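You operate a simulated robot arm through the tools that you are given. There is no shell and no other tool. Be economical: measure what you need, move in short steps, check, and stop when the job is done.

Carry out the task below with a simulated robot arm. There is one attempt and no reset: what you move stays moved.

TASK
Take the green test weight and put it on top of the guide plate.

It is judged by the outcome, as a careful person would: the job done as asked, and still so three seconds after it is handed in. It fails if anything else is knocked over, pushed out of place, dropped, spilled or broken.

THE ROBOT
A 6-joint arm with a two-finger parallel gripper, fixed in place. Base frame: the origin is at the foot of the arm, x ahead of it, y to its left, z up; the work surface is at about z = 0. Lengths are in cm, angles in rad, forces in N, time in s.
With the tool pointing down near the work surface it reaches from about 14 to 58 cm from the base axis. Its first joint turns from -1.152 to 1.152 rad. Payload 2.1 kg.
Tool frame: the origin (TCP) lies between the finger pads and is the grasp point; the fingertips stand 3 cm ahead of it; z points along the fingers, y is the line along which they close. The gripper opens to 9.4 cm. The fingers are 2.8 cm wide and 1 cm thick; the gripper's body (5 by 9.6 cm) begins 5.5 cm behind the TCP.
Orientation is that of the tool frame in the base frame, as a unit quaternion [w, x, y, z]. With the fingers straight down and closing along the base's y, the tool's x points along the base's -x, its y along +y and its z along -z.

THE INTERFACE
- The arm moves only by the tool step_arm. Its argument "targets" is a list of rows, each a list of 5 numbers: the finger opening in cm, from 0 to 9.4, then the shift along the base's x, y, z in units of 50 mm (1.0 is 50 mm), then the turn about the base's z in units of 8 degrees (1.0 is 8 degrees). In form: [[fingers, tx, ty, tz, yaw], ...]. A call has 1 to 20 rows; each row shifts and turns the commanded pose from where the row before left it. A call with a number of a shift or a turn outside -1 to 1 is refused whole. A row lasts 0.2 s, in which the tool goes at most 5 cm and 0.15 rad; a call with a longer step from one row to the next is refused whole, and so is a gripper value outside its range. A pose out of reach is approached as far as the arm can. The call stops where the force on the tool passes 40 N (or 10 N more than at its start, if that is more) or the arm is blocked; 0.2 s more then pass. The fingers move at their own pace (about 7.2 cm/s each) and stop on an object; they squeeze with about 40 N. The grip force told is the motor's: it shows also when the fingers shut on nothing. Time passes only in rows, and 0.2 s behind the last, so rows that do not move let the fingers close. It gives the time, the measured TCP pose, the force on the tool (base axes), the opening and the grip force at its end, in the units of the frame above (readings bear some noise).
- Cameras (640 x 400 px; columns grow to the right, rows downward): "scene" is fixed at [6.58, -37.73, 48.88]; the picture's right is [0.69, -0.72, 0.00], its down [-0.36, -0.34, -0.87] and it looks along [0.63, 0.60, -0.49] (base axes); focal length 318 px, centre (320, 200). "wrist" rides on the gripper at [-3.7, 0, -5.8] in the tool frame; the picture's right is [0.00, -1.00, 0.00], its down [0.97, 0.00, -0.24] and it looks along [0.24, 0.00, 0.97] (tool axes); focal length 218 px, centre (320, 200).
- camera(camera): a new picture of that camera. No time passes.
- measure_at(camera, pixels): there is no depth. For up to 12 entries [column, row, z] of the newest picture of that camera ("zoom" is the newest enlarged one), the place [x, y] in the base frame at which the ray of that pixel passes the height z, good to about 0.2 cm. No time passes.
- inspect(camera, box): a new picture of the part [left, top, right, bottom] of that camera's present view, enlarged. No time passes.
- close_job(): hands the job in; it is judged then, once.

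Work in short steps. Measure before you move; look again where a grasp or a placing could have gone wrong, and mend it. You have 60 turns and 26 pictures in all, those below and enlarged ones among them. Open the gripper and draw the arm clear of the work before you hand the job in, unless the task says otherwise; then end with one line.

The tools are called after "Emit:" as name(argument=value, ...) on one line, values as JSON. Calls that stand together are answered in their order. step_arm: Moves the arm, as the interface text tells. Its arguments: {"type":"object","properties":{"targets":{"type":"array","items":{"type":"array","items":{"type":"number"}}}},"required":["targets"]} The other tools are called the same way: camera (camera) takes a picture; measure_at (camera, pixels) gives the place at which the rays of pixels pass given heights; inspect (camera, box) takes an enlarged picture of a part of a camera's view; close_job () hands the job in.

At the start:

```text
time: 0.0
tool_pos: [34.0, 2.99, 31.3]
tcp_rot: [0.001, 0.001, 1.0, 0.0]
ft_force: [0.5, 1.2, 0.0]
opening: 9.38
gripper_force: 0.1
```

scene: 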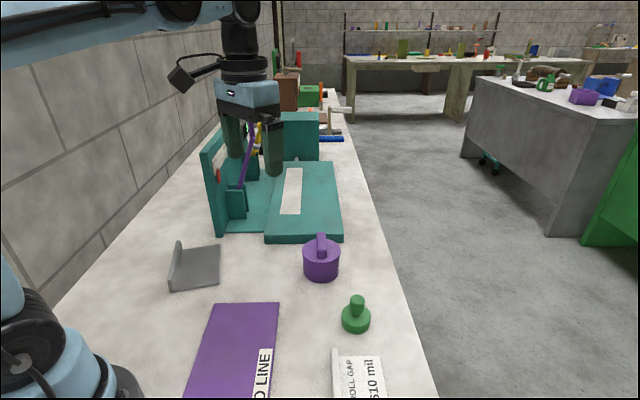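
wrist: 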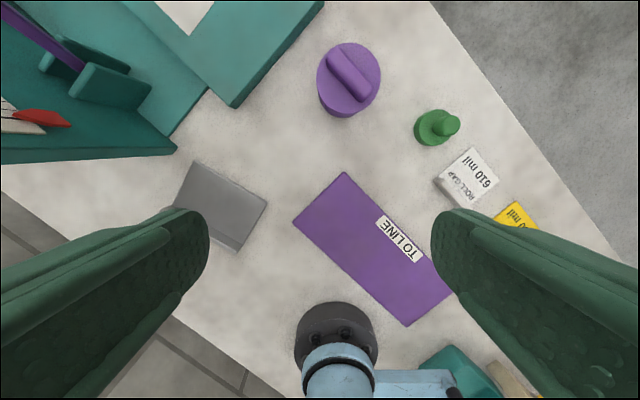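

The green weight stands at scene (356,315). Which object is the guide plate isn't clear yet, since the grey L-shaped plate, the purple "TO LINE" sheet and the teal fixture are all possible. I'll look closer.

Emit:
inspect(camera="scene", box=[140, 220, 400, 400])

Emit:
inspect(camera="scene", box=[180, 60, 370, 250])

Emit:
inspect(camera="wrist", box=[160, 80, 560, 340])

```text
2.22 times, centred on (270, 310) of scene
```

zoom: 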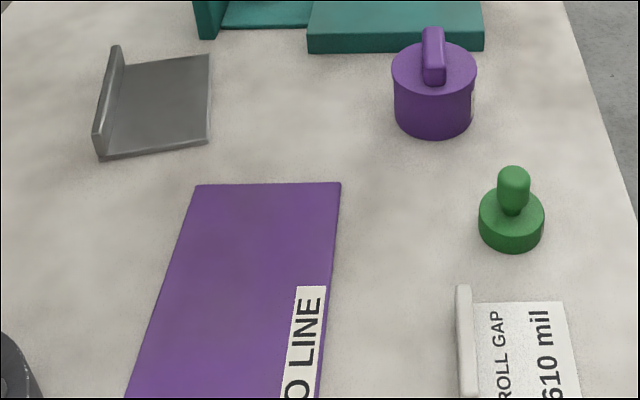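

```text
2.11 times, centred on (275, 155) of scene
```

zoom: 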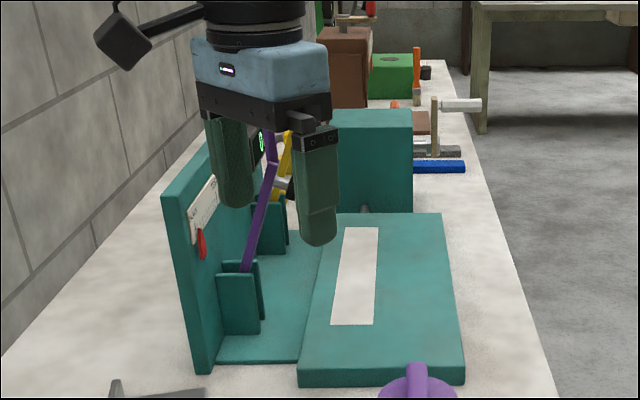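

```text
1.54 times, centred on (360, 210) of wrist
```

zoom: 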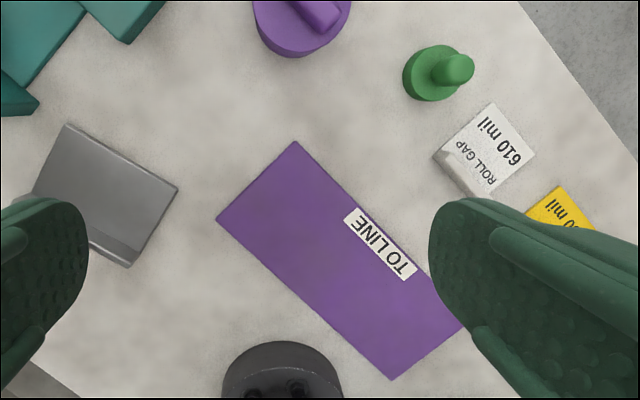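

Next I measure the weight, the grey plate and the slab. After that I'll move the arm aside to see the teal fixture.

Emit:
measure_at(camera="scene", pixels=[[356, 319, 2], [357, 299, 5], [342, 322, 0], [371, 322, 0], [356, 334, 0], [170, 291, 0], [220, 282, 0], [220, 246, 0], [177, 241, 3], [265, 242, 0], [342, 241, 0], [335, 161, 3]])

Emit:
measure_at(camera="wrist", pixels=[[433, 128, 2], [436, 128, 0], [449, 123, 5], [195, 161, 0], [267, 207, 0], [237, 252, 0], [173, 207, 0], [343, 172, 0], [293, 219, 0], [408, 326, 0]])

Emit:
step_arm(targets=[[9.4, -0.6, -0.7, 0, 0], [9.4, -0.6, -0.7, 0, 0], [9.4, -0.6, -0.7, 0, 0], [9.4, 0, -0.7, 0, 0]])

Emit:
camera(camera="scene")

Emit:
camera(camera="wrist")

```text
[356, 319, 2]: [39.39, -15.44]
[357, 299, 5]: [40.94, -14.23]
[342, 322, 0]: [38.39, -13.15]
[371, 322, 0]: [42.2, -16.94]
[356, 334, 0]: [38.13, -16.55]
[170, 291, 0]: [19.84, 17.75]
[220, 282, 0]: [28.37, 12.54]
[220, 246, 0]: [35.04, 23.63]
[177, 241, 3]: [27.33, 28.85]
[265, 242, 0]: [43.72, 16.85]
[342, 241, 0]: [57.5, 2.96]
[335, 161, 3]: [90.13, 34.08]
```

```text
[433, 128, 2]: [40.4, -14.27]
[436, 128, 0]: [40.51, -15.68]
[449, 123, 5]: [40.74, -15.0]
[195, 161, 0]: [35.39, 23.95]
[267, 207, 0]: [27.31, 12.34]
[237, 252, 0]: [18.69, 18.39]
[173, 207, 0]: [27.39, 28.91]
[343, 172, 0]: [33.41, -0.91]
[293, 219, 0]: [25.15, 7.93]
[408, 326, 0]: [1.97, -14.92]
```

```text
time: 1.0
tool_pos: [24.71, -11.36, 31.12]
tcp_rot: [0.0, 0.0, 1.0, 0.0]
ft_force: [0.5, 0.8, 0.0]
opening: 9.4
gripper_force: 0.0
```

```text
20 pictures are left
```

scene: 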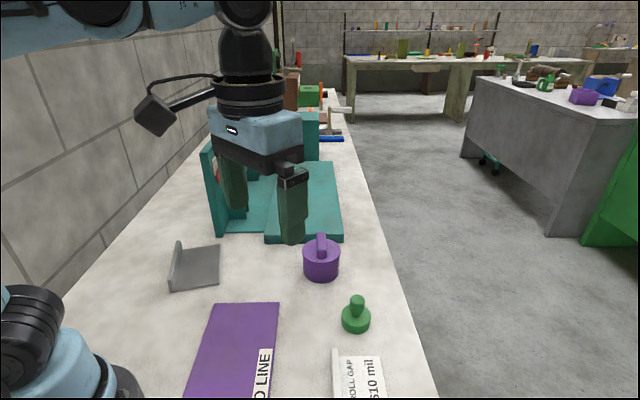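

```text
19 pictures are left
```

wrist: 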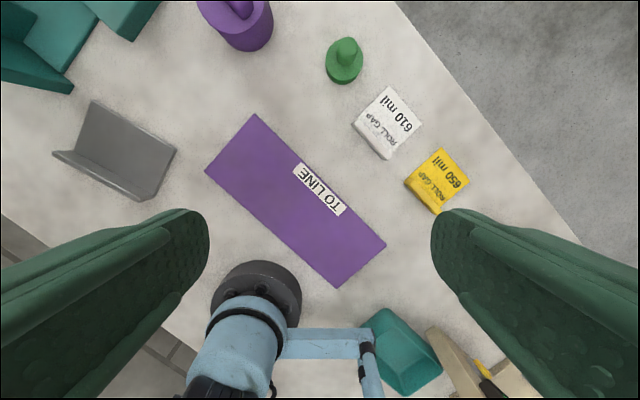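

The loose grey L-plate looks like the guide plate. Before deciding, I want a view of the teal fixture from above to see what its parts are.

Emit:
step_arm(targets=[[9.4, 0.7, 0.5, 0.2, 0], [9.4, 0.7, 0.5, 0.2, 0], [9.4, 0.7, 0.5, 0.2, 0], [9.4, 0.7, 0.5, 0.2, 0], [9.4, 0.6, 0.5, 0.2, 0], [9.4, 0.4, 0.5, 0, 0]])

Emit:
camera(camera="wrist")

```text
time: 2.4
tool_pos: [43.87, 4.22, 36.28]
tcp_rot: [0.001, 0.001, 1.0, -0.001]
ft_force: [-0.7, 0.1, -0.2]
opening: 9.43
gripper_force: 0.1
```

```text
18 pictures are left
```

wrist: 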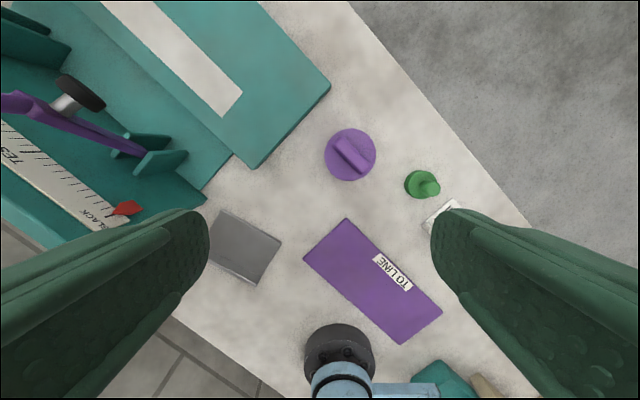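

The teal assembly is a tester with a scale and roller arms, so the grey L-shaped plate is the guide plate. Triangulating the knob from both views puts its top near (40.5, -14.6, 5.7). I'll move above it with the fingers partly closed and check.

Emit:
step_arm(targets=[[5, -0.1, -0.6, -0.5, 0], [5, -0.1, -0.6, -0.5, 0], [5, -0.1, -0.6, -0.5, 0], [5, -0.1, -0.6, -0.5, 0], [5, -0.1, -0.6, -0.6, 0], [5, -0.1, -0.6, -0.6, 0], [5, -0.07, -0.16, -0.7, 0], [5, 0, 0, 0, 0]])

Emit:
camera(camera="wrist")

Emit:
inspect(camera="scene", box=[270, 230, 430, 390])

```text
time: 4.2
tool_pos: [40.75, -14.7, 16.85]
tcp_rot: [0.001, 0.001, 1.0, -0.002]
ft_force: [0.3, 0.0, 0.5]
opening: 5.0
gripper_force: 0.1
```

```text
17 pictures are left
```

wrist: 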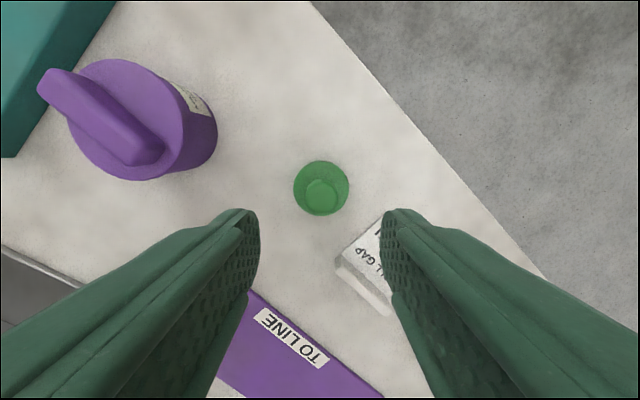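

```text
2.50 times, centred on (350, 310) of scene
```

zoom: 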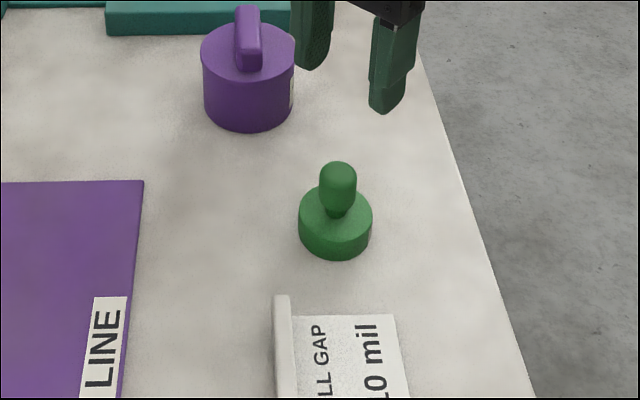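

Knob at wrist (320,196), base disc centred at (321,188). I measure both, and the card stand at (388,215) and (338,262), for finger clearance.

Emit:
measure_at(camera="wrist", pixels=[[320, 196, 5.7], [320, 196, 5], [321, 188, 2], [294, 188, 2], [349, 188, 2], [321, 160, 2], [338, 262, 0], [338, 262, 2], [386, 315, 2], [381, 213, 0]])

Emit:
measure_at(camera="zoom", pixels=[[338, 168, 5.7], [335, 215, 2], [299, 222, 2], [372, 222, 2], [335, 259, 0], [335, 238, 2]])

```text
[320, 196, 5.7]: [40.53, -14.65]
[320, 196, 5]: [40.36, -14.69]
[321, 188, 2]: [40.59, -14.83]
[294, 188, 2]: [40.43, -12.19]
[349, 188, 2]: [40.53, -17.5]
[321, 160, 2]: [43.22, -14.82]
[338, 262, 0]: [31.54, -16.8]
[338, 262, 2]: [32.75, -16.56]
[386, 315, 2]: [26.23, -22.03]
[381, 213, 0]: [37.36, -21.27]
```

```text
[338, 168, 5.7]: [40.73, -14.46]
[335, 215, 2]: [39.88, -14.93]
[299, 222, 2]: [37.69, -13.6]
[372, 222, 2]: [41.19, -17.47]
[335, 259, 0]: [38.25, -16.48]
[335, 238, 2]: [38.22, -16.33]
```

The weight's axis is at (40.5, -14.7), the base is about 2 high and the knob top about 5.8. I descend to TCP z≈5.7, which leaves the tips above the base, then close on the knob.

Emit:
step_arm(targets=[[5, -0.05, 0, -0.6, 0], [5, 0, 0, -0.6, 0], [5, 0, 0, -0.5, 0], [5, 0, 0, -0.3, 0], [5, 0, 0, -0.22, 0], [5, 0, 0, 0, 0]])

Emit:
inspect(camera="scene", box=[270, 230, 430, 390])

```text
time: 5.6
tool_pos: [40.39, -14.79, 5.78]
tcp_rot: [0.001, 0.001, 1.0, -0.001]
ft_force: [0.5, 0.1, -0.1]
opening: 4.98
gripper_force: 0.1
```

```text
2.50 times, centred on (350, 310) of scene
```

zoom: 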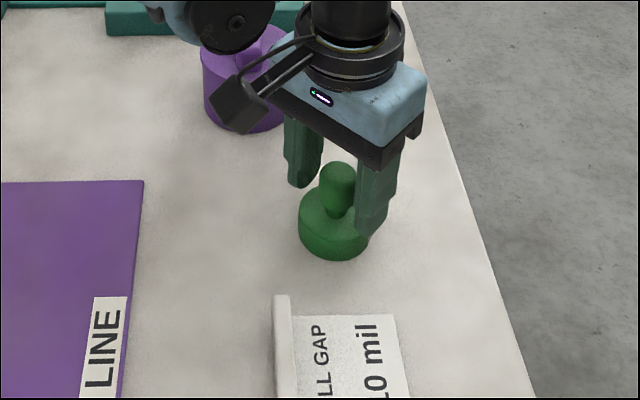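

The knob is between the fingers with the tips just over the base, so I close and lift a little.

Emit:
step_arm(targets=[[0, 0, 0, 0, 0], [0, 0, 0, 0, 0], [0, 0, 0, 0, 0], [0, 0, 0, 0.2, 0], [0, 0, 0, 0.4, 0], [0, 0, 0, 0.6, 0], [0, 0, 0, 0.6, 0], [0, 0, 0, 0, 0]])

Emit:
camera(camera="scene")

Emit:
camera(camera="wrist")

```text
time: 7.4
tool_pos: [40.15, -14.94, 14.79]
tcp_rot: [0.001, 0.001, 1.0, -0.001]
ft_force: [0.5, 0.1, -1.6]
opening: 0.01
gripper_force: 32.8
```

```text
14 pictures are left
```

scene: 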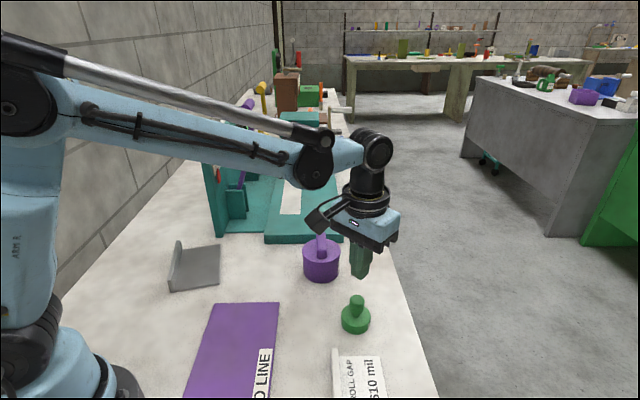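

```text
13 pictures are left
```

wrist: 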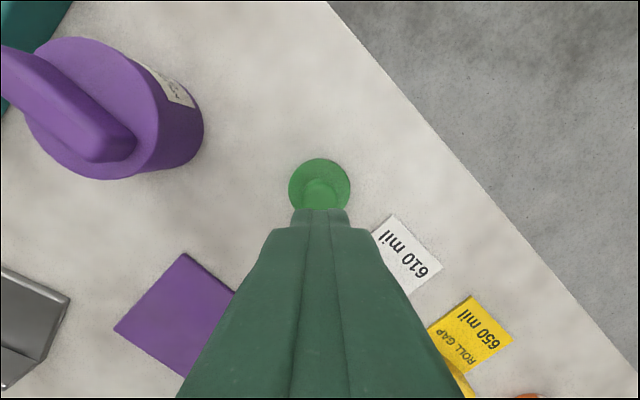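

The fingers shut on nothing (opening 0.01) and the weight is still standing. I'll measure where it is now, using the base disc at wrist (319,186) and the enlarged scene view.

Emit:
measure_at(camera="wrist", pixels=[[319, 187, 2], [288, 187, 2], [351, 187, 2], [319, 158, 2], [319, 181, 5.7], [302, 195, 5], [338, 195, 5]])

Emit:
inspect(camera="scene", box=[316, 280, 396, 340])

```text
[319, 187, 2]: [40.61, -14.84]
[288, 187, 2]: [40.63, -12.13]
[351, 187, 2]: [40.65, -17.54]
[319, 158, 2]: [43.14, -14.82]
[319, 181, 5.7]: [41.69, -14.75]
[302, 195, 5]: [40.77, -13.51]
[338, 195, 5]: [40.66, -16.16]
```

```text
6.67 times, centred on (356, 310) of scene
```

zoom: 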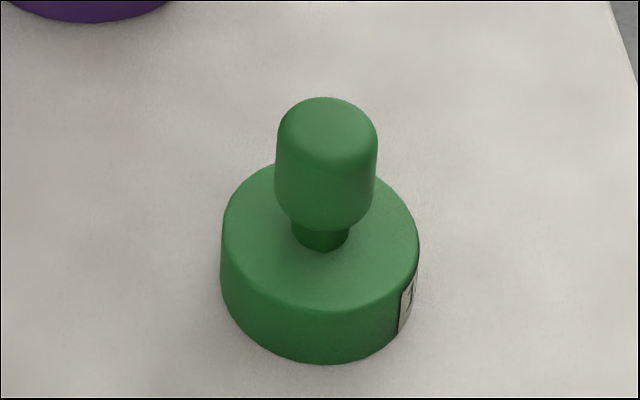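

The weight hasn't moved (about 40.6, -14.8). I'll pin down its heights before trying again.

Emit:
measure_at(camera="zoom", pixels=[[322, 362, 0], [322, 308, 2], [322, 308, 2.5], [221, 240, 2], [419, 245, 2], [326, 97, 5.5], [326, 97, 6.5], [275, 180, 4], [376, 180, 4], [328, 130, 6]])

```text
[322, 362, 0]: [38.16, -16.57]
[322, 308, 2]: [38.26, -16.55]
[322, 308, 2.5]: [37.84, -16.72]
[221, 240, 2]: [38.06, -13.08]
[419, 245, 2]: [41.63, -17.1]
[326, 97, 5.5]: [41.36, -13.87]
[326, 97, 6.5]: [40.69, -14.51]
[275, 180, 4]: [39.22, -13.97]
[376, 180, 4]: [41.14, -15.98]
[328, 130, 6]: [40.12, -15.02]
```

The knob spans about z 3–6 and the base top is about 2.05. I'll go down again slightly lower, to TCP z≈5.35, close, and read the opening before lifting.

Emit:
step_arm(targets=[[5, 0.04, 0, 0, 0], [5, 0, 0, 0, 0], [5, 0, 0, -0.6, 0], [5, 0, 0, -0.6, 0], [5, 0, 0, -0.45, 0], [5, 0, 0, -0.23, 0], [5, 0, 0, 0, 0]])

Emit:
step_arm(targets=[[2, 0, 0, 0, 0], [1, 0, 0, 0, 0], [0, 0, 0, 0, 0], [0, 0, 0, 0, 0], [0, 0, 0, 0, 0], [0, 0, 0, 0, 0]])

Emit:
inspect(camera="scene", box=[290, 240, 410, 340])

```text
time: 9.0
tool_pos: [40.53, -14.93, 5.37]
tcp_rot: [0.001, 0.002, 1.0, -0.001]
ft_force: [-0.3, 0.6, -0.7]
opening: 5.0
gripper_force: 0.0
```

```text
time: 10.4
tool_pos: [40.46, -14.97, 5.56]
tcp_rot: [0.001, 0.001, 1.0, 0.0]
ft_force: [0.2, 0.5, -0.5]
opening: 2.56
gripper_force: 39.7
```

```text
4.00 times, centred on (350, 290) of scene
```

zoom: 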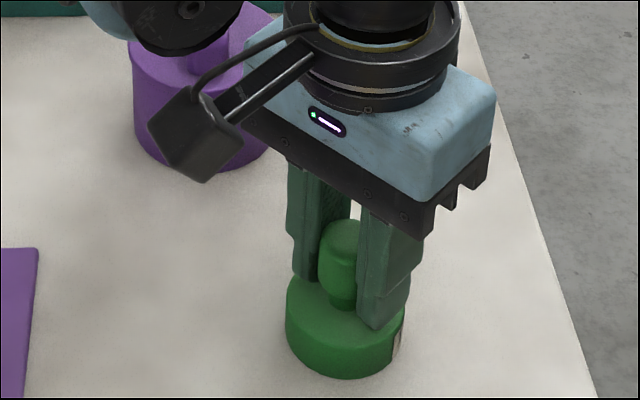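

It holds at opening 2.56. Last time it may have slipped as it rose, so I lift slowly by 1 cm and read.

Emit:
step_arm(targets=[[0, 0, 0, 0.03, 0], [0, 0, 0, 0.04, 0], [0, 0, 0, 0.05, 0], [0, 0, 0, 0.05, 0], [0, 0, 0, 0.05, 0], [0, 0, 0, 0, 0]])

Emit:
inspect(camera="scene", box=[290, 240, 410, 340])

```text
time: 11.8
tool_pos: [40.53, -14.78, 6.36]
tcp_rot: [0.001, 0.002, 1.0, -0.001]
ft_force: [0.8, -1.3, -1.4]
opening: 2.59
gripper_force: 39.5
```

```text
4.00 times, centred on (350, 290) of scene
```

zoom: 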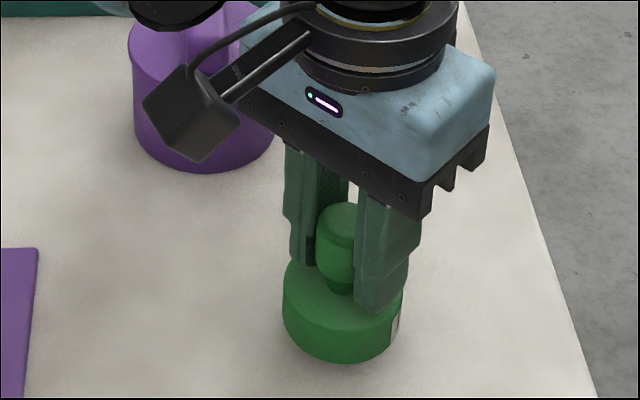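

The weight has come up (its bottom edge rose from row 378 to 362) and the grip is steady. I raise it gradually and measure the plate from the scene view.

Emit:
step_arm(targets=[[0, 0, 0, 0.08, 0], [0, 0, 0, 0.12, 0], [0, 0, 0, 0.15, 0], [0, 0, 0, 0.15, 0], [0, 0, 0, 0.15, 0], [0, 0, 0, 0.15, 0], [0, 0, 0, 0.1, 0], [0, 0, 0, 0.05, 0], [0, 0, 0, 0, 0]])

Emit:
inspect(camera="scene", box=[140, 215, 400, 377])

```text
time: 13.8
tool_pos: [40.53, -14.72, 11.19]
tcp_rot: [0.001, 0.001, 1.0, -0.001]
ft_force: [1.0, -1.0, -2.4]
opening: 2.56
gripper_force: 40.0
```

```text
2.46 times, centred on (270, 296) of scene
```

zoom: 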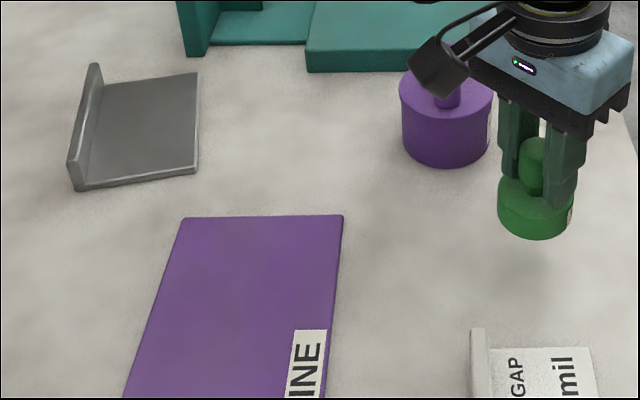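

The weight is in the air and held firmly. Next are the plate corners (zoom: (198,172), (198,73), (84,188), (98,82)) and the lip top.

Emit:
measure_at(camera="zoom", pixels=[[198, 168, 0.5], [198, 173, 0], [198, 73, 0.5], [84, 184, 0.5], [104, 82, 0.5], [75, 190, 0], [67, 163, 3], [67, 163, 2], [94, 64, 3], [94, 64, 2], [145, 128, 0.5]])

```text
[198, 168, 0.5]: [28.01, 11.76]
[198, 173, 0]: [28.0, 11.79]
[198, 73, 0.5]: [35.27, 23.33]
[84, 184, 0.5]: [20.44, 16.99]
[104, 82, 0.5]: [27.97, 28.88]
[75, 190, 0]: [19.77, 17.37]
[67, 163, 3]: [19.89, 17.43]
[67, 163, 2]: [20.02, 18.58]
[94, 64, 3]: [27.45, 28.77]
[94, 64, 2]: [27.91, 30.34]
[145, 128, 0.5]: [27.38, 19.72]
```

The plate's flat is centred near (28, 20.2), about 0.4 thick, with a lip 3 high on its far-left side. I carry the weight at this height to (28.3, 20).

Emit:
step_arm(targets=[[0, -0.035, 0.1, 0, 0], [0, -0.07, 0.2, 0, 0], [0, -0.106, 0.3, 0, 0], [0, -0.14, 0.4, 0, 0], [0, -0.14, 0.4, 0, 0], [0, -0.14, 0.4, 0, 0], [0, -0.14, 0.4, 0, 0], [0, -0.14, 0.4, 0, 0], [0, -0.14, 0.4, 0, 0], [0, -0.14, 0.4, 0, 0], [0, -0.14, 0.4, 0, 0], [0, -0.14, 0.4, 0, 0], [0, -0.14, 0.4, 0, 0], [0, -0.14, 0.4, 0, 0], [0, -0.14, 0.4, 0, 0], [0, -0.14, 0.4, 0, 0], [0, -0.14, 0.4, 0, 0], [0, -0.14, 0.4, 0, 0], [0, -0.1, 0.3, 0, 0], [0, -0.04, 0.1, 0, 0]])

Emit:
inspect(camera="scene", box=[110, 180, 330, 320])

Emit:
camera(camera="wrist")

```text
time: 18.0
tool_pos: [28.15, 20.22, 11.34]
tcp_rot: [0.0, 0.0, 1.0, -0.001]
ft_force: [0.1, -0.2, -1.1]
opening: 2.56
gripper_force: 39.7
```

```text
2.86 times, centred on (220, 250) of scene
```

zoom: 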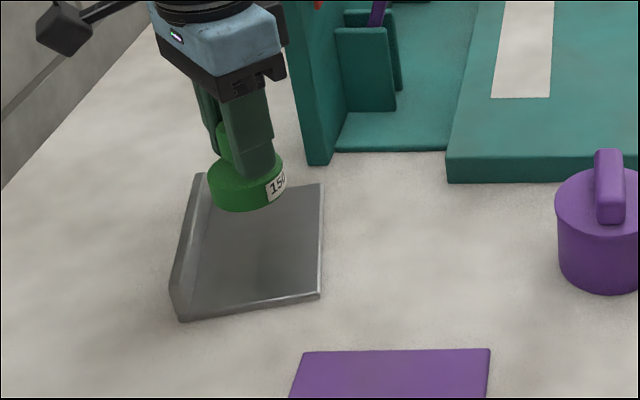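

```text
7 pictures are left
```

wrist: 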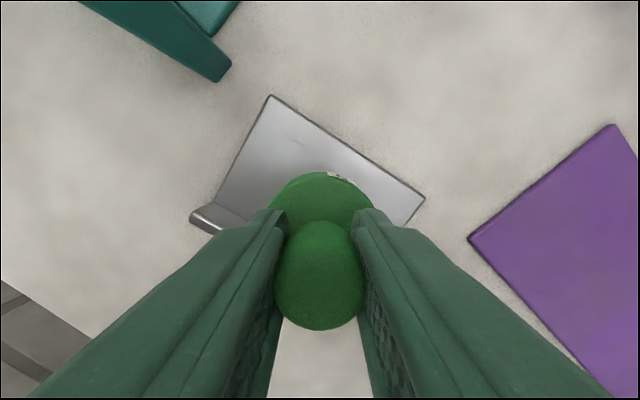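

The weight hangs over the plate. I check the plate corners and the teal wall's nearest edge at zoom (315,165) for clearance before lowering.

Emit:
measure_at(camera="zoom", pixels=[[315, 165, 0], [320, 297, 0.4], [323, 184, 0.4], [305, 165, 0]])

Emit:
measure_at(camera="wrist", pixels=[[270, 96, 0.4], [425, 198, 0.4], [190, 217, 3], [230, 66, 15], [230, 66, 10], [80, 0, 15]])

```text
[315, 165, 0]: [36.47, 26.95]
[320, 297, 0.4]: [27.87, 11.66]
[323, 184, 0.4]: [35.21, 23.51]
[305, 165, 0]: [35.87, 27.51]
```

```text
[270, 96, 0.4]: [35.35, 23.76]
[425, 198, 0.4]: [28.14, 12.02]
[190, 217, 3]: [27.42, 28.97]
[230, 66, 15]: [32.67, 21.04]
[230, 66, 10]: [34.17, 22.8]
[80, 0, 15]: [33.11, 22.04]
```

The wall corner at about (36.3, 27) clears the gripper and its camera. I lower to just above the plate, then creep down.

Emit:
step_arm(targets=[[0, 0, -0.03, -0.15, 0], [0, 0, 0, -0.2, 0], [0, 0, 0, -0.2, 0], [0, 0, 0, -0.2, 0], [0, 0, 0, -0.15, 0], [0, 0, 0, -0.06, 0], [0, 0, 0, 0, 0]])

Emit:
inspect(camera="scene", box=[140, 200, 260, 300])

```text
time: 19.6
tool_pos: [28.26, 20.23, 6.4]
tcp_rot: [0.001, 0.001, 1.0, -0.001]
ft_force: [-0.4, -0.4, -0.8]
opening: 2.57
gripper_force: 39.4
```

```text
4.00 times, centred on (200, 250) of scene
```

zoom: 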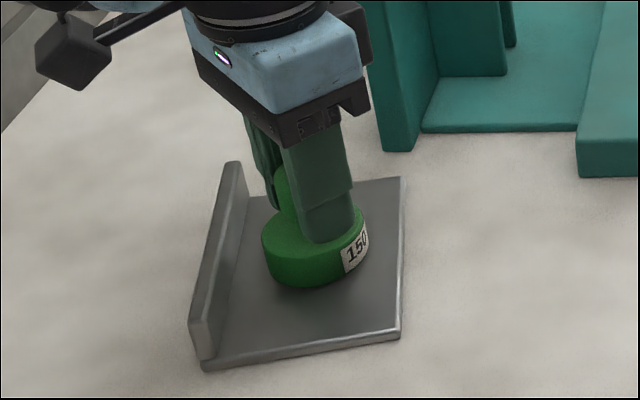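

It is well centred and just above the plate. I'll creep down in 1 mm steps until the force shows contact.

Emit:
step_arm(targets=[[0, 0, 0, -0.02, 0], [0, 0, 0, -0.02, 0], [0, 0, 0, -0.02, 0], [0, 0, 0, -0.02, 0], [0, 0, 0, 0, 0]])

```text
time: 20.8
tool_pos: [28.13, 20.18, 6.01]
tcp_rot: [0.001, 0.0, 1.0, 0.0]
ft_force: [3.5, 7.5, 30.9]
opening: 2.57
gripper_force: 40.4
```

There is firm contact (31 N). I ease up about 1 mm and then open gently to 4.6 cm.

Emit:
step_arm(targets=[[0, 0, 0, 0.01, 0], [0, 0, 0, 0, 0]])

```text
time: 21.4
tool_pos: [28.21, 19.92, 5.96]
tcp_rot: [0.001, 0.001, 1.0, -0.002]
ft_force: [-0.8, 0.1, -1.1]
opening: 2.56
gripper_force: 40.2
```

The force is back to zero, so the weight is at the surface. Releasing.

Emit:
step_arm(targets=[[2.8, 0, 0, 0, 0], [3.4, 0, 0, 0, 0], [4.6, 0, 0, 0, 0], [4.6, 0, 0, 0, 0]])

Emit:
inspect(camera="scene", box=[140, 200, 260, 300])

```text
time: 22.4
tool_pos: [28.07, 20.02, 6.11]
tcp_rot: [0.001, 0.001, 1.0, -0.001]
ft_force: [0.3, 0.0, 0.8]
opening: 4.63
gripper_force: 0.0
```

```text
4.00 times, centred on (200, 250) of scene
```

zoom: 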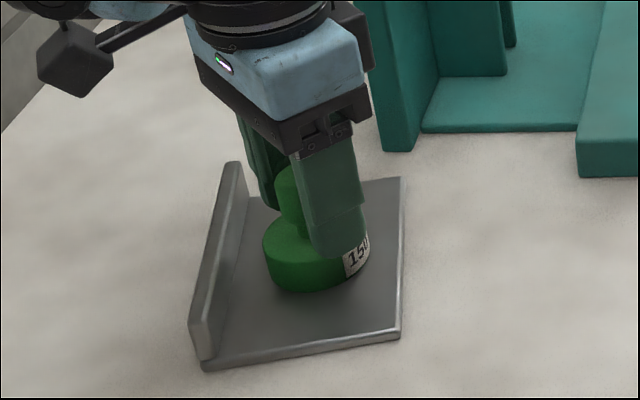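

The weight stands upright on the plate and the fingers are clear of the knob. I raise straight up and draw back.

Emit:
step_arm(targets=[[4.6, 0, 0, 0.2, 0], [4.6, 0, 0, 0.4, 0], [4.6, 0, 0, 0.6, 0], [4.6, 0, 0, 0.6, 0], [4.6, 0, 0, 0.6, 0], [4.6, 0, 0, 0.6, 0], [4.6, 0, -0.6, 0.3, 0], [4.6, 0, -0.6, 0.3, 0], [4.6, 0, -0.6, 0, 0], [4.6, 0, -0.6, 0, 0], [4.6, 0, -0.6, 0, 0], [4.6, 0, 0, 0, 0]])

Emit:
camera(camera="scene")

```text
time: 25.0
tool_pos: [28.2, 5.02, 23.9]
tcp_rot: [0.001, 0.0, 1.0, -0.001]
ft_force: [-0.3, 0.1, 0.4]
opening: 4.58
gripper_force: 0.1
```

```text
4 pictures are left
```

scene: 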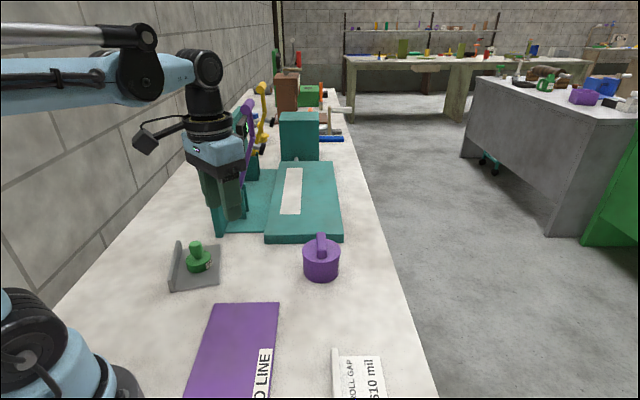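

The weight stands upright on the grey guide plate at (198,260). Nothing else has moved and the arm is clear, so I hand in.

Emit:
close_job()

```text
The job is handed in.
```

The green test weight is standing upright on the grey L-shaped plate, which I took to be the guide plate because nothing in view was labelled as one; nothing else was moved.
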